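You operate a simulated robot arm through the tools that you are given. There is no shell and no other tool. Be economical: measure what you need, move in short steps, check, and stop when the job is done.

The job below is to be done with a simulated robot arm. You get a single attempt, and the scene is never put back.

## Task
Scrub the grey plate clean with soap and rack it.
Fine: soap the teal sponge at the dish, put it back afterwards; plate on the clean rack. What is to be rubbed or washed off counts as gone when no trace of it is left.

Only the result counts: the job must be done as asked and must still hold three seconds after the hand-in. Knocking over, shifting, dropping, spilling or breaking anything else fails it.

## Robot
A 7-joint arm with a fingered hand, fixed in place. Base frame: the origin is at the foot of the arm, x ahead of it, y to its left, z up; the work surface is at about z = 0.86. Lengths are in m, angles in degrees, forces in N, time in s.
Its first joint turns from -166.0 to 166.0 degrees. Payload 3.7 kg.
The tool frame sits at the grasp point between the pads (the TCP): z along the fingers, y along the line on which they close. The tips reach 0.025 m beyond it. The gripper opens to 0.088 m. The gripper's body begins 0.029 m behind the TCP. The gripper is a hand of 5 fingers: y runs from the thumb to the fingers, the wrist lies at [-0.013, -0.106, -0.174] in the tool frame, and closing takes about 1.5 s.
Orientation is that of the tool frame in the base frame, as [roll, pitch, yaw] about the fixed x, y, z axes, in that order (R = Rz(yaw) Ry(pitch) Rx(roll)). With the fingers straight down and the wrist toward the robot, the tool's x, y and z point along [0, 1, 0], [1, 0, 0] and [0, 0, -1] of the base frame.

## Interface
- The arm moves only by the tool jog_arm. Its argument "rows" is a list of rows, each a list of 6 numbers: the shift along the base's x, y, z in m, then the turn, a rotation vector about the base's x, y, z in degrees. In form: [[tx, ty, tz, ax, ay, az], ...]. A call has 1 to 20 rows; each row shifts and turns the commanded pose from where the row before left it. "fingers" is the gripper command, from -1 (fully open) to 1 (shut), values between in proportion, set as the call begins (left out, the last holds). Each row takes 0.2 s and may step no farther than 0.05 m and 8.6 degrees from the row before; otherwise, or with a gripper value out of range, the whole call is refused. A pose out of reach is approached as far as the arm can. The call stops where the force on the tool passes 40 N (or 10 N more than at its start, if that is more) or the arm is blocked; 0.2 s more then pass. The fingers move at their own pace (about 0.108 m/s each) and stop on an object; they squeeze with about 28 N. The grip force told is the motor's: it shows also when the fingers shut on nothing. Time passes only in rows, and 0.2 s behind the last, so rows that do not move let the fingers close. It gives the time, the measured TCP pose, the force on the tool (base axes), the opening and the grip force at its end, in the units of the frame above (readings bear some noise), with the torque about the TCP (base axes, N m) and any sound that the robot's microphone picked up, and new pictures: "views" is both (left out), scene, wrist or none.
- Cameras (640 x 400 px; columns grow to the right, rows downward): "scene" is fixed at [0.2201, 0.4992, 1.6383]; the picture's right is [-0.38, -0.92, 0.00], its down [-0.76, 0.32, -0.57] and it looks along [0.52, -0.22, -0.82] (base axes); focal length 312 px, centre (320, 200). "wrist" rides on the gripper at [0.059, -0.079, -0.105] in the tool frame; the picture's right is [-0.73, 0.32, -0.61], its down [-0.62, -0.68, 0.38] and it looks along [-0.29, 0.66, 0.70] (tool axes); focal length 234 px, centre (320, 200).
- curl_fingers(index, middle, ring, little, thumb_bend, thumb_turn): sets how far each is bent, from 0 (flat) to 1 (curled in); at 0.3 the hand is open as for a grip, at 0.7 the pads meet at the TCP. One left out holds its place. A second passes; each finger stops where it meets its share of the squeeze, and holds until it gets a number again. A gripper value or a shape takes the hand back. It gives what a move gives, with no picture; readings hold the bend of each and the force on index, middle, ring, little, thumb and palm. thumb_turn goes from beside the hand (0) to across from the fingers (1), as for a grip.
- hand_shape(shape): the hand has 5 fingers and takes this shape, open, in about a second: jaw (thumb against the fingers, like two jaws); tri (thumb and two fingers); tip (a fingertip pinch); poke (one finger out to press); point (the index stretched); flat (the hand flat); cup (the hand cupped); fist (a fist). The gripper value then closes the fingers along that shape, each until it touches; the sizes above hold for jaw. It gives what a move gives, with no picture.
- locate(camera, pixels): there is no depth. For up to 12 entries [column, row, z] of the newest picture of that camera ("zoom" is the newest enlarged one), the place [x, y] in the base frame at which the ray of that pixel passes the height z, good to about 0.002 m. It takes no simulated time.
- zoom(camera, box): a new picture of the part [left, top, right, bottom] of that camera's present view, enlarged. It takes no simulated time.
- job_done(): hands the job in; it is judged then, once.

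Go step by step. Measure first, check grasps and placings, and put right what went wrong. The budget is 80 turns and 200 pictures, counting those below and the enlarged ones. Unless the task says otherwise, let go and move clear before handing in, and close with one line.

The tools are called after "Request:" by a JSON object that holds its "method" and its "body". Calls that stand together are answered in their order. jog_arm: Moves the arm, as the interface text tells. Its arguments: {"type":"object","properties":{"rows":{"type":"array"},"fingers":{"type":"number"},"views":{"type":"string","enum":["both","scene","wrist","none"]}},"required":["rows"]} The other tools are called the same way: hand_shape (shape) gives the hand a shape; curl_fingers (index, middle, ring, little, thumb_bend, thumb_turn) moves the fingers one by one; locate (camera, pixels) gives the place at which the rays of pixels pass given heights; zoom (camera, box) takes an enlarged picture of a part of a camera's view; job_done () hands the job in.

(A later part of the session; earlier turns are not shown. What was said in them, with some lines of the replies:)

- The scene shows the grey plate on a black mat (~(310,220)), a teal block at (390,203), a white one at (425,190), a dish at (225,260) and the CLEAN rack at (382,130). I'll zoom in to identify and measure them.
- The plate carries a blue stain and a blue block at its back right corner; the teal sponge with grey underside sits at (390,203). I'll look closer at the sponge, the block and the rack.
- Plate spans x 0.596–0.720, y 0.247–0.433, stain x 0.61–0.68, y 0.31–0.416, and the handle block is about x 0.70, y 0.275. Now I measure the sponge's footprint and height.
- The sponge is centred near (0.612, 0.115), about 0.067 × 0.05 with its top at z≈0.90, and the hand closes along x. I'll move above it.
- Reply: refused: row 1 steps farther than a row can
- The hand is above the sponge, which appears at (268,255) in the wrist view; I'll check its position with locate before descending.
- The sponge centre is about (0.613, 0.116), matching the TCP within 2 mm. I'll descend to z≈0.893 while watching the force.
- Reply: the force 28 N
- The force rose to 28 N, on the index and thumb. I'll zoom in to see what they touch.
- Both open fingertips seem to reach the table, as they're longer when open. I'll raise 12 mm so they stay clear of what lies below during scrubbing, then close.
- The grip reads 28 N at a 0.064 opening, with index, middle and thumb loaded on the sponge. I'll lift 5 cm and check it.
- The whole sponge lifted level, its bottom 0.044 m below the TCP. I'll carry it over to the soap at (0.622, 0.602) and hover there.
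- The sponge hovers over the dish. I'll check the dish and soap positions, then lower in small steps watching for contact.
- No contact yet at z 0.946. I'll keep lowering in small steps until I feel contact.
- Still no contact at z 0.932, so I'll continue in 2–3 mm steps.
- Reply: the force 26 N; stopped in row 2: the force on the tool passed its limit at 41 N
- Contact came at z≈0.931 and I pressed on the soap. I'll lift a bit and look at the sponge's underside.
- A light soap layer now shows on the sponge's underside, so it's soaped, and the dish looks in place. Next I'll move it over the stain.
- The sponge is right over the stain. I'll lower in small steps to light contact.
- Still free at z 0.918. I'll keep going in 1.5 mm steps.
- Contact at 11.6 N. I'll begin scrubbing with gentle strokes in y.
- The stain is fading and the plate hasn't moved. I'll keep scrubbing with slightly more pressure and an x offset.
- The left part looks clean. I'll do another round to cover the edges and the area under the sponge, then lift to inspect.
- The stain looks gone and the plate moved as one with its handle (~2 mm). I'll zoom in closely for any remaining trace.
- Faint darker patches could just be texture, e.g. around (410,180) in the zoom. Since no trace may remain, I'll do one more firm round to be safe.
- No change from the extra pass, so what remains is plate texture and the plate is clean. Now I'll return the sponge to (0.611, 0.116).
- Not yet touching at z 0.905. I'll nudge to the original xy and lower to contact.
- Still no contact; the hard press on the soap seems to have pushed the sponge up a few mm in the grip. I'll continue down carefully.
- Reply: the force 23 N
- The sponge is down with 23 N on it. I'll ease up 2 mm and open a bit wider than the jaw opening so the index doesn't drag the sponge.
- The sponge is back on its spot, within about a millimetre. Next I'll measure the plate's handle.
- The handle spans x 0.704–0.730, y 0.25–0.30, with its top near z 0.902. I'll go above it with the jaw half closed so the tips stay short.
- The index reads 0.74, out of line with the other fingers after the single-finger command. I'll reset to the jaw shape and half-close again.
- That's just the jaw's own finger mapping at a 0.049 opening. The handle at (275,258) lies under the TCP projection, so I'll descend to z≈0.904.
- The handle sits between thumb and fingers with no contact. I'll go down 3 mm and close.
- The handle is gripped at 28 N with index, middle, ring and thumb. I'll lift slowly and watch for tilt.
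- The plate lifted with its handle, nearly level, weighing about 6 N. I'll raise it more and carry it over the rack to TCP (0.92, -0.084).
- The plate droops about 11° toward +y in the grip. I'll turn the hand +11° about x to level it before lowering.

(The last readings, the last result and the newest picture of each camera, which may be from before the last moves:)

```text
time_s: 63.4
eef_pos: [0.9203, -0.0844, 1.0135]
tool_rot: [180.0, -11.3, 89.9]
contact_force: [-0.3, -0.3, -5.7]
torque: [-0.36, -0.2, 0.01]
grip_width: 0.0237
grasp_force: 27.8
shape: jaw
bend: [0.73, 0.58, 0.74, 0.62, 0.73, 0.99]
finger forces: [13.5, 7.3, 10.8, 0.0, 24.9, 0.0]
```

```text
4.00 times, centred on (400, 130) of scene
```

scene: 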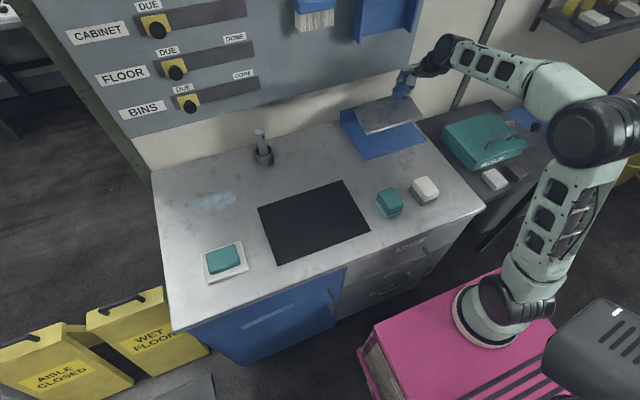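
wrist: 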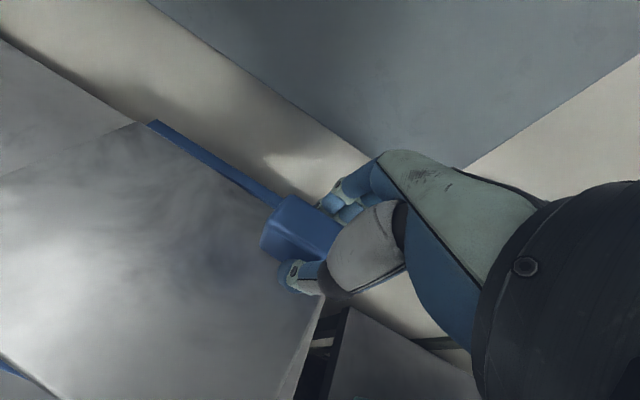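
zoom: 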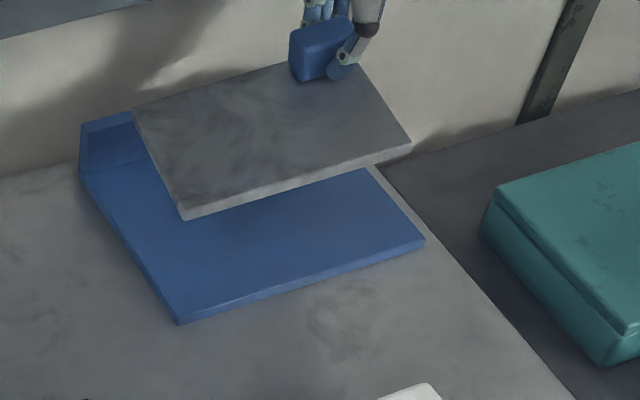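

The plate is now level within ~1°, but sits about 2 cm too far to +y. I'll shift y by -0.02 and lower it near the rack.

Request:
{"method": "jog_arm", "body": {"rows": [[0, -0.02, 0, 0, 0, 0], [0, 0, -0.03, 0, 0, 0], [0, 0, -0.03, 0, 0, 0], [0, 0, -0.02, 0, 0, 0], [0, 0, 0, 0, 0, 0]]}}

Request:
{"method": "zoom", "body": {"camera": "scene", "box": [320, 80, 480, 180]}}

```text
time_s: 64.6
eef_pos: [0.9195, -0.106, 0.9329]
tool_rot: [179.9, -11.3, 90.0]
contact_force: [0.1, -0.4, -5.1]
torque: [-0.24, -0.15, 0.03]
grip_width: 0.0236
grasp_force: 28.5
shape: jaw
bend: [0.73, 0.58, 0.56, 0.62, 0.73, 0.99]
finger forces: [14.0, 7.9, 8.2, 0.0, 25.1, 0.0]
```

scene: 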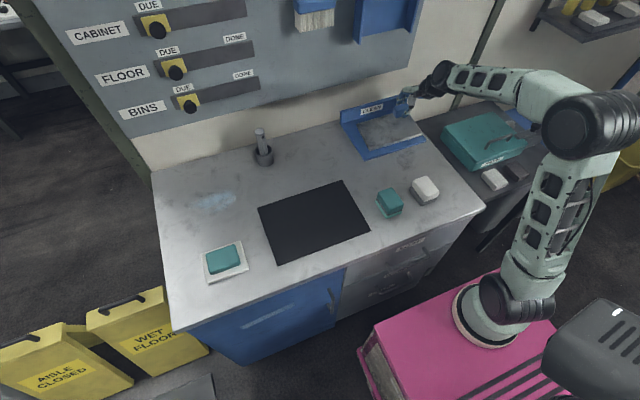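
wrist: 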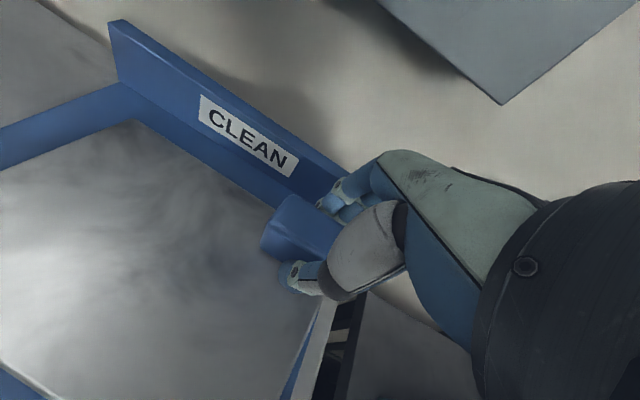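

```text
4.00 times, centred on (400, 130) of scene
```

zoom: 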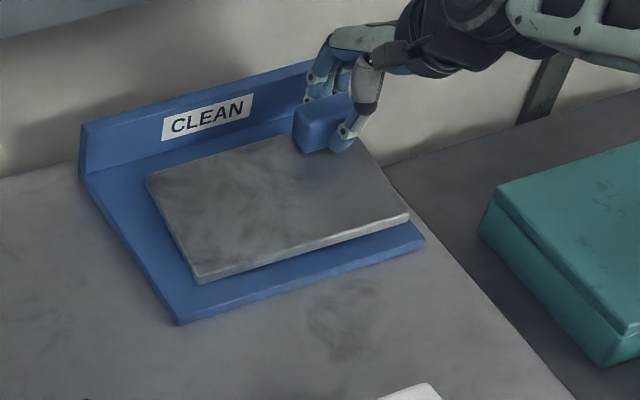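

The plate hovers about 2 cm over the rack and inside its outline. I'll lower in small steps until its weight transfers.

Request:
{"method": "jog_arm", "body": {"rows": [[0, 0.004, -0.005, 0, 0, 0], [0, 0, -0.004, 0, 0, 0], [0, 0, 0, 0, 0, 0]], "views": "none"}}

Request:
{"method": "jog_arm", "body": {"rows": [[0, 0, -0.003, 0, 0, 0], [0, 0, 0, 0, 0, 0]], "views": "none"}}

Request:
{"method": "jog_arm", "body": {"rows": [[0, 0, -0.003, 0, 0, 0], [0, 0, 0, 0, 0, 0]], "views": "both"}}

Request:
{"method": "zoom", "body": {"camera": "scene", "box": [320, 80, 480, 180]}}

```text
time_s: 65.4
eef_pos: [0.9211, -0.1004, 0.9238]
tool_rot: [-180.0, -11.4, 90.0]
contact_force: [-0.1, -0.6, -4.2]
torque: [-0.15, -0.06, 0.03]
grip_width: 0.0237
grasp_force: 27.9
shape: jaw
bend: [0.73, 0.58, 0.57, 0.62, 0.73, 0.99]
finger forces: [14.4, 7.9, 3.8, 0.1, 25.2, 0.1]
```

```text
time_s: 66.0
eef_pos: [0.9209, -0.0999, 0.9198]
tool_rot: [180.0, -11.2, 89.9]
contact_force: [0.6, -1.0, -4.0]
torque: [-0.09, -0.05, 0.04]
grip_width: 0.0237
grasp_force: 27.6
shape: jaw
bend: [0.73, 0.58, 0.57, 0.62, 0.73, 0.99]
finger forces: [14.4, 8.0, 3.1, 0.0, 25.3, 0.1]
```

```text
time_s: 66.6
eef_pos: [0.9205, -0.1019, 0.9164]
tool_rot: [179.9, -11.3, 90.0]
contact_force: [0.2, -0.6, -3.8]
torque: [-0.08, -0.04, 0.02]
grip_width: 0.0238
grasp_force: 27.7
shape: jaw
bend: [0.73, 0.58, 0.58, 0.62, 0.74, 0.99]
finger forces: [14.6, 7.7, 3.1, 0.0, 25.1, 0.1]
```

scene: 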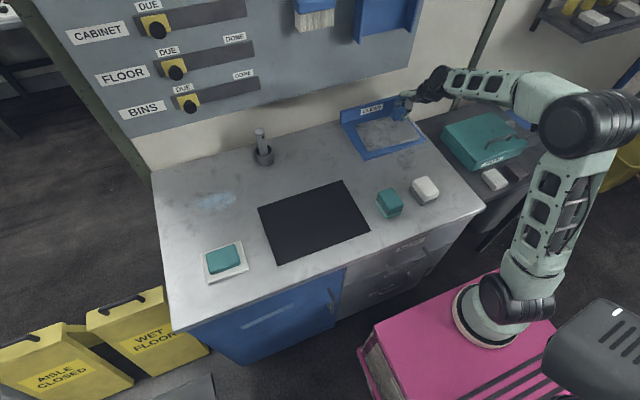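
wrist: 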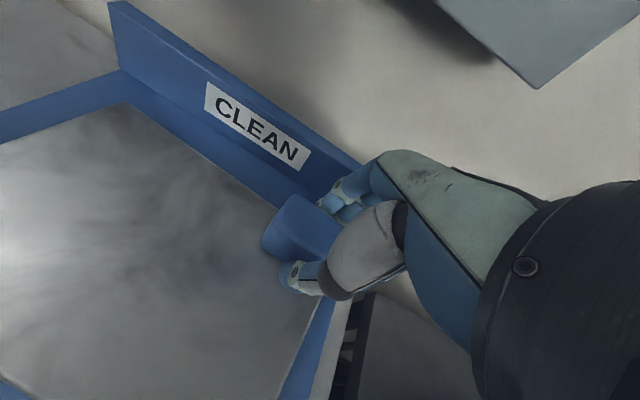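

```text
4.00 times, centred on (400, 130) of scene
```

zoom: 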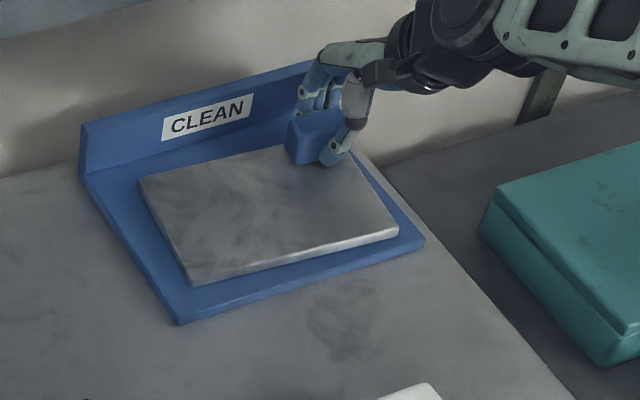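

The left edge is already carried (torque and load falling) and the plate sits well inside the rack. I'll continue lowering.

Request:
{"method": "jog_arm", "body": {"rows": [[0, 0, -0.003, 0, 0, 0], [0, 0, 0, 0, 0, 0]], "views": "none"}}

Request:
{"method": "jog_arm", "body": {"rows": [[0, 0, -0.002, 0, 0, 0], [0, 0, 0, 0, 0, 0]], "views": "none"}}

Request:
{"method": "jog_arm", "body": {"rows": [[0, 0, -0.002, 0, 0, 0], [0, 0, 0, 0, 0, 0]], "views": "scene"}}

Request:
{"method": "zoom", "body": {"camera": "scene", "box": [320, 80, 480, 180]}}

```text
time_s: 67.2
eef_pos: [0.9206, -0.0997, 0.9145]
tool_rot: [179.8, -11.3, 89.9]
contact_force: [0.4, -0.5, -4.1]
torque: [-0.07, -0.08, 0.09]
grip_width: 0.0238
grasp_force: 28.2
shape: jaw
bend: [0.73, 0.58, 0.58, 0.62, 0.74, 0.99]
finger forces: [14.7, 7.7, 3.2, 0.1, 25.2, 0.0]
```

```text
time_s: 67.8
eef_pos: [0.9218, -0.0993, 0.9127]
tool_rot: [179.9, -11.2, 90.0]
contact_force: [1.1, -0.3, -3.9]
torque: [-0.09, -0.08, 0.06]
grip_width: 0.0238
grasp_force: 27.6
shape: jaw
bend: [0.73, 0.58, 0.58, 0.62, 0.74, 0.99]
finger forces: [14.7, 7.5, 3.0, 0.0, 25.1, 0.0]
```

```text
time_s: 68.4
eef_pos: [0.9212, -0.1005, 0.9117]
tool_rot: [179.7, -11.3, 90.0]
contact_force: [1.6, -0.1, -0.1]
torque: [-0.04, -0.09, 0.02]
grip_width: 0.0238
grasp_force: 28.7
shape: jaw
bend: [0.73, 0.58, 0.58, 0.62, 0.74, 0.99]
finger forces: [15.3, 7.8, 3.3, 0.1, 25.1, 0.0]
```

scene: 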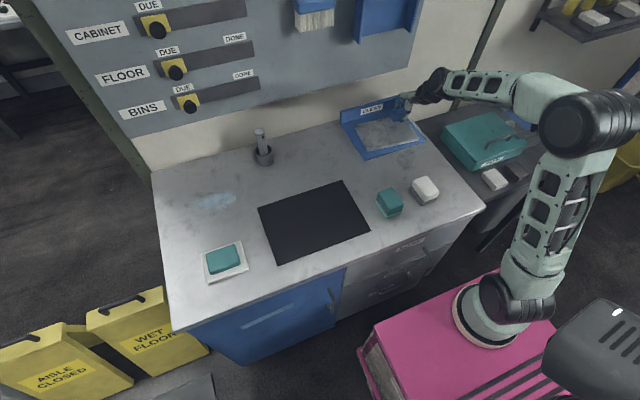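

```text
4.00 times, centred on (400, 130) of scene
```

zoom: 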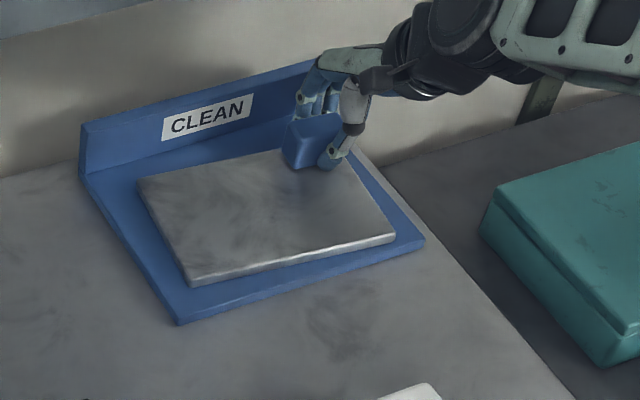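

The plate is now fully supported and flat inside the rack. I'll open halfway so the fingers stay clear of the wall.

Request:
{"method": "jog_arm", "body": {"rows": [[0, 0, -0.001, 0, 0, 0], [0, 0, 0, 0, 0, 0]], "views": "none"}}

Request:
{"method": "jog_arm", "body": {"rows": [[0, 0, 0, 0, 0, 0], [0, 0, 0, 0, 0, 0], [0, 0, 0, 0, 0, 0], [0, 0, 0, 0, 0, 0], [0, 0, 0, 0, 0, 0]], "fingers": -0.2}}

Request:
{"method": "zoom", "body": {"camera": "scene", "box": [320, 80, 480, 180]}}

```text
time_s: 69.0
eef_pos: [0.9199, -0.1001, 0.9118]
tool_rot: [179.8, -11.3, 90.0]
contact_force: [2.9, -2.9, 3.8]
torque: [-0.08, -0.13, 0.03]
grip_width: 0.0238
grasp_force: 27.8
shape: jaw
bend: [0.73, 0.58, 0.58, 0.62, 0.74, 0.99]
finger forces: [16.2, 8.5, 3.7, 0.0, 25.4, 0.0]
```

```text
time_s: 70.2
eef_pos: [0.9197, -0.1004, 0.9117]
tool_rot: [179.8, -11.4, 89.9]
contact_force: [1.5, -0.6, 0.6]
torque: [-0.01, -0.02, -0.04]
grip_width: 0.0524
grasp_force: 0.0
shape: jaw
bend: [0.29, 0.41, 0.37, 0.43, 0.65, 1.0]
finger forces: [0.0, 0.0, 0.1, 0.0, 0.0, 0.0]
```

scene: 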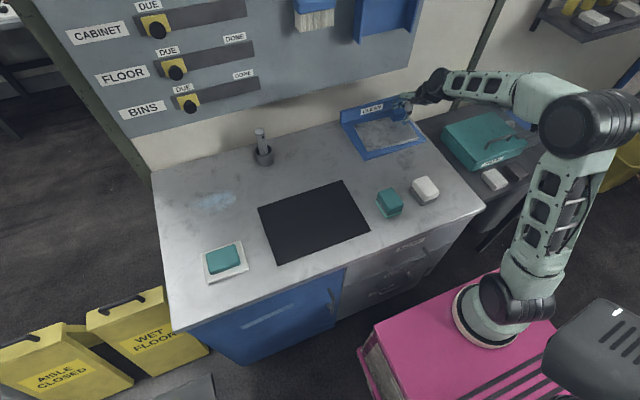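
wrist: 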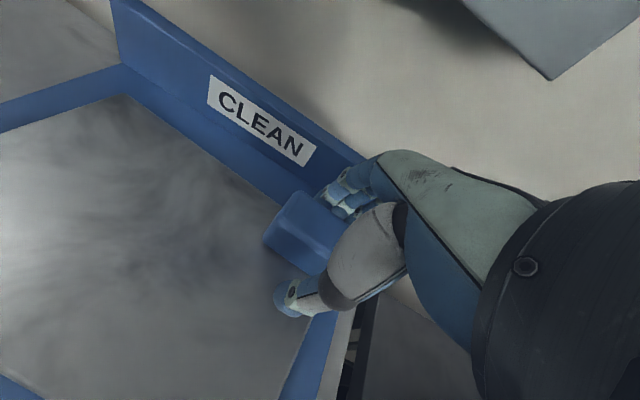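

```text
4.00 times, centred on (400, 130) of scene
```

zoom: 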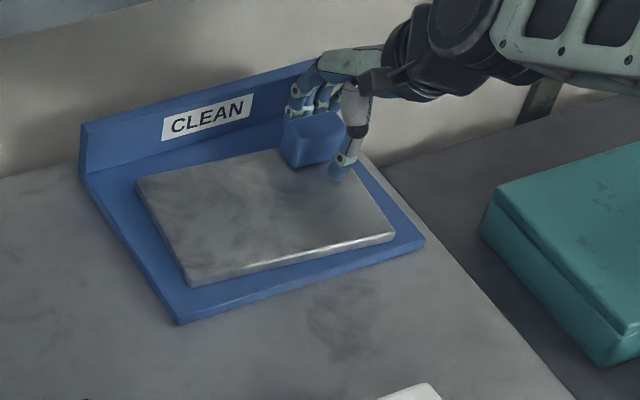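

Released, with no finger forces left. I'll rise straight up along the hand's tilt, then back away.

Request:
{"method": "jog_arm", "body": {"rows": [[0, -0.002, 0.01, 0, 0, 0], [0, -0.003, 0.015, 0, 0, 0], [0, -0.004, 0.02, 0, 0, 0], [0, -0.004, 0.03, 0, 0, 0], [0, 0, 0.04, 0, 0, 0], [0, 0, 0.04, 0, 0, 0], [-0.04, 0, 0.02, -3.7, 0, 0], [-0.04, 0, 0, -3.7, 0, 0], [-0.04, 0, 0, -3.7, 0, 0], [-0.045, 0, 0, 0, 0, 0], [-0.045, 0, 0, 0, 0, 0], [-0.045, 0, 0, 0, 0, 0], [0, 0, 0, 0, 0, 0], [0, 0, 0, 0, 0, 0]]}}

Request:
{"method": "zoom", "body": {"camera": "scene", "box": [320, 80, 480, 180]}}

Request:
{"method": "zoom", "body": {"camera": "scene", "box": [160, 180, 480, 300]}}

Request:
{"method": "zoom", "body": {"camera": "wrist", "box": [100, 0, 420, 200]}}

```text
time_s: 73.2
eef_pos: [0.6647, -0.1141, 1.0847]
tool_rot: [179.8, -0.2, 90.0]
contact_force: [-1.3, -0.4, 0.0]
torque: [0.02, 0.01, -0.03]
grip_width: 0.0525
grasp_force: 0.0
shape: jaw
bend: [0.29, 0.41, 0.37, 0.43, 0.65, 1.0]
finger forces: [0.1, 0.1, 0.1, 0.1, 0.0, 0.0]
```

scene: 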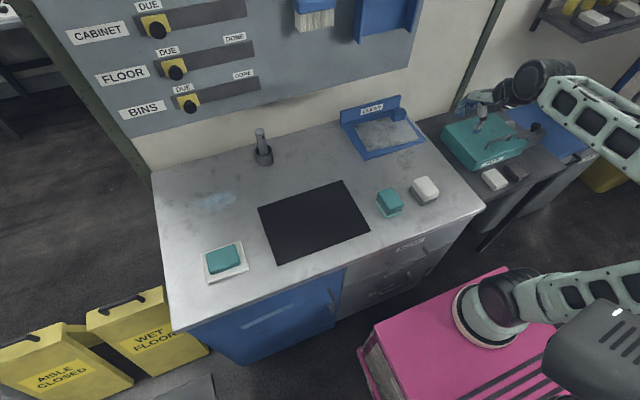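
wrist: 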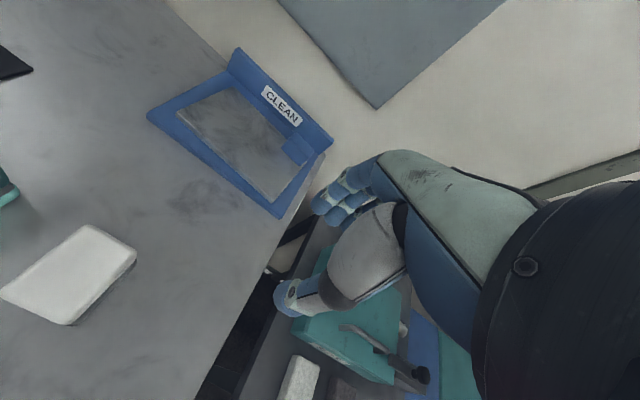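

```text
4.00 times, centred on (400, 130) of scene
```

zoom: 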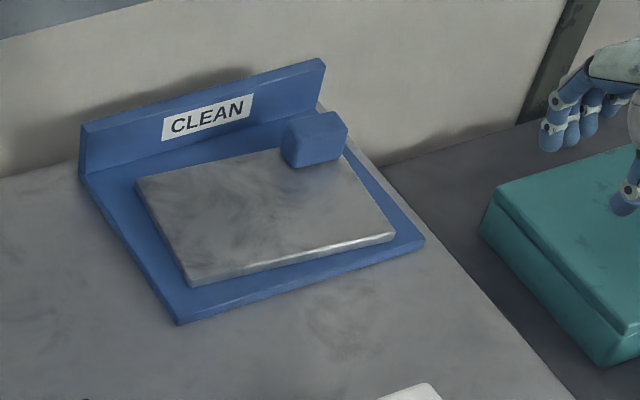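

```text
2.00 times, centred on (320, 240) of scene
```

zoom: 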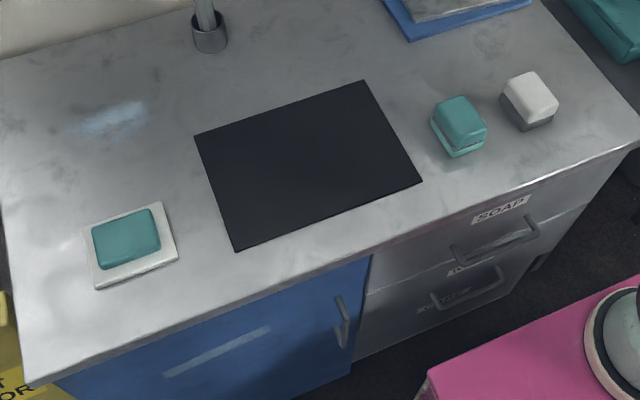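

```text
2.00 times, centred on (260, 100) of wrist
```

zoom: 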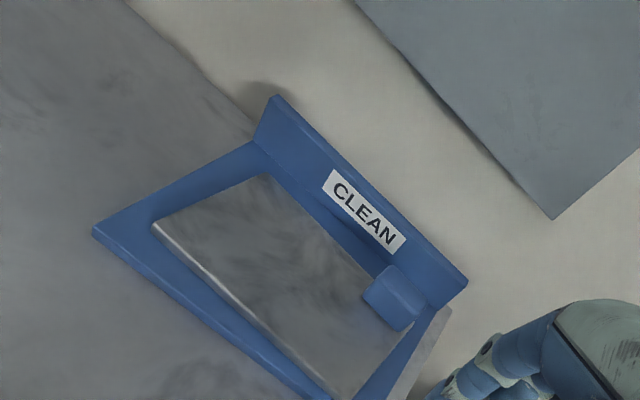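

The clean plate lies flat inside the CLEAN rack. The sponge is back on its spot, the dish hasn't moved and the hand is clear, so I'm handing in.

Request:
{"method": "job_done", "body": {}}

```text
The job is handed in.
```

The grey plate is scrubbed clean with soap and sits on the clean rack. The teal sponge is back in its place, and the final pictures show no trace of the stain and nothing else moved.
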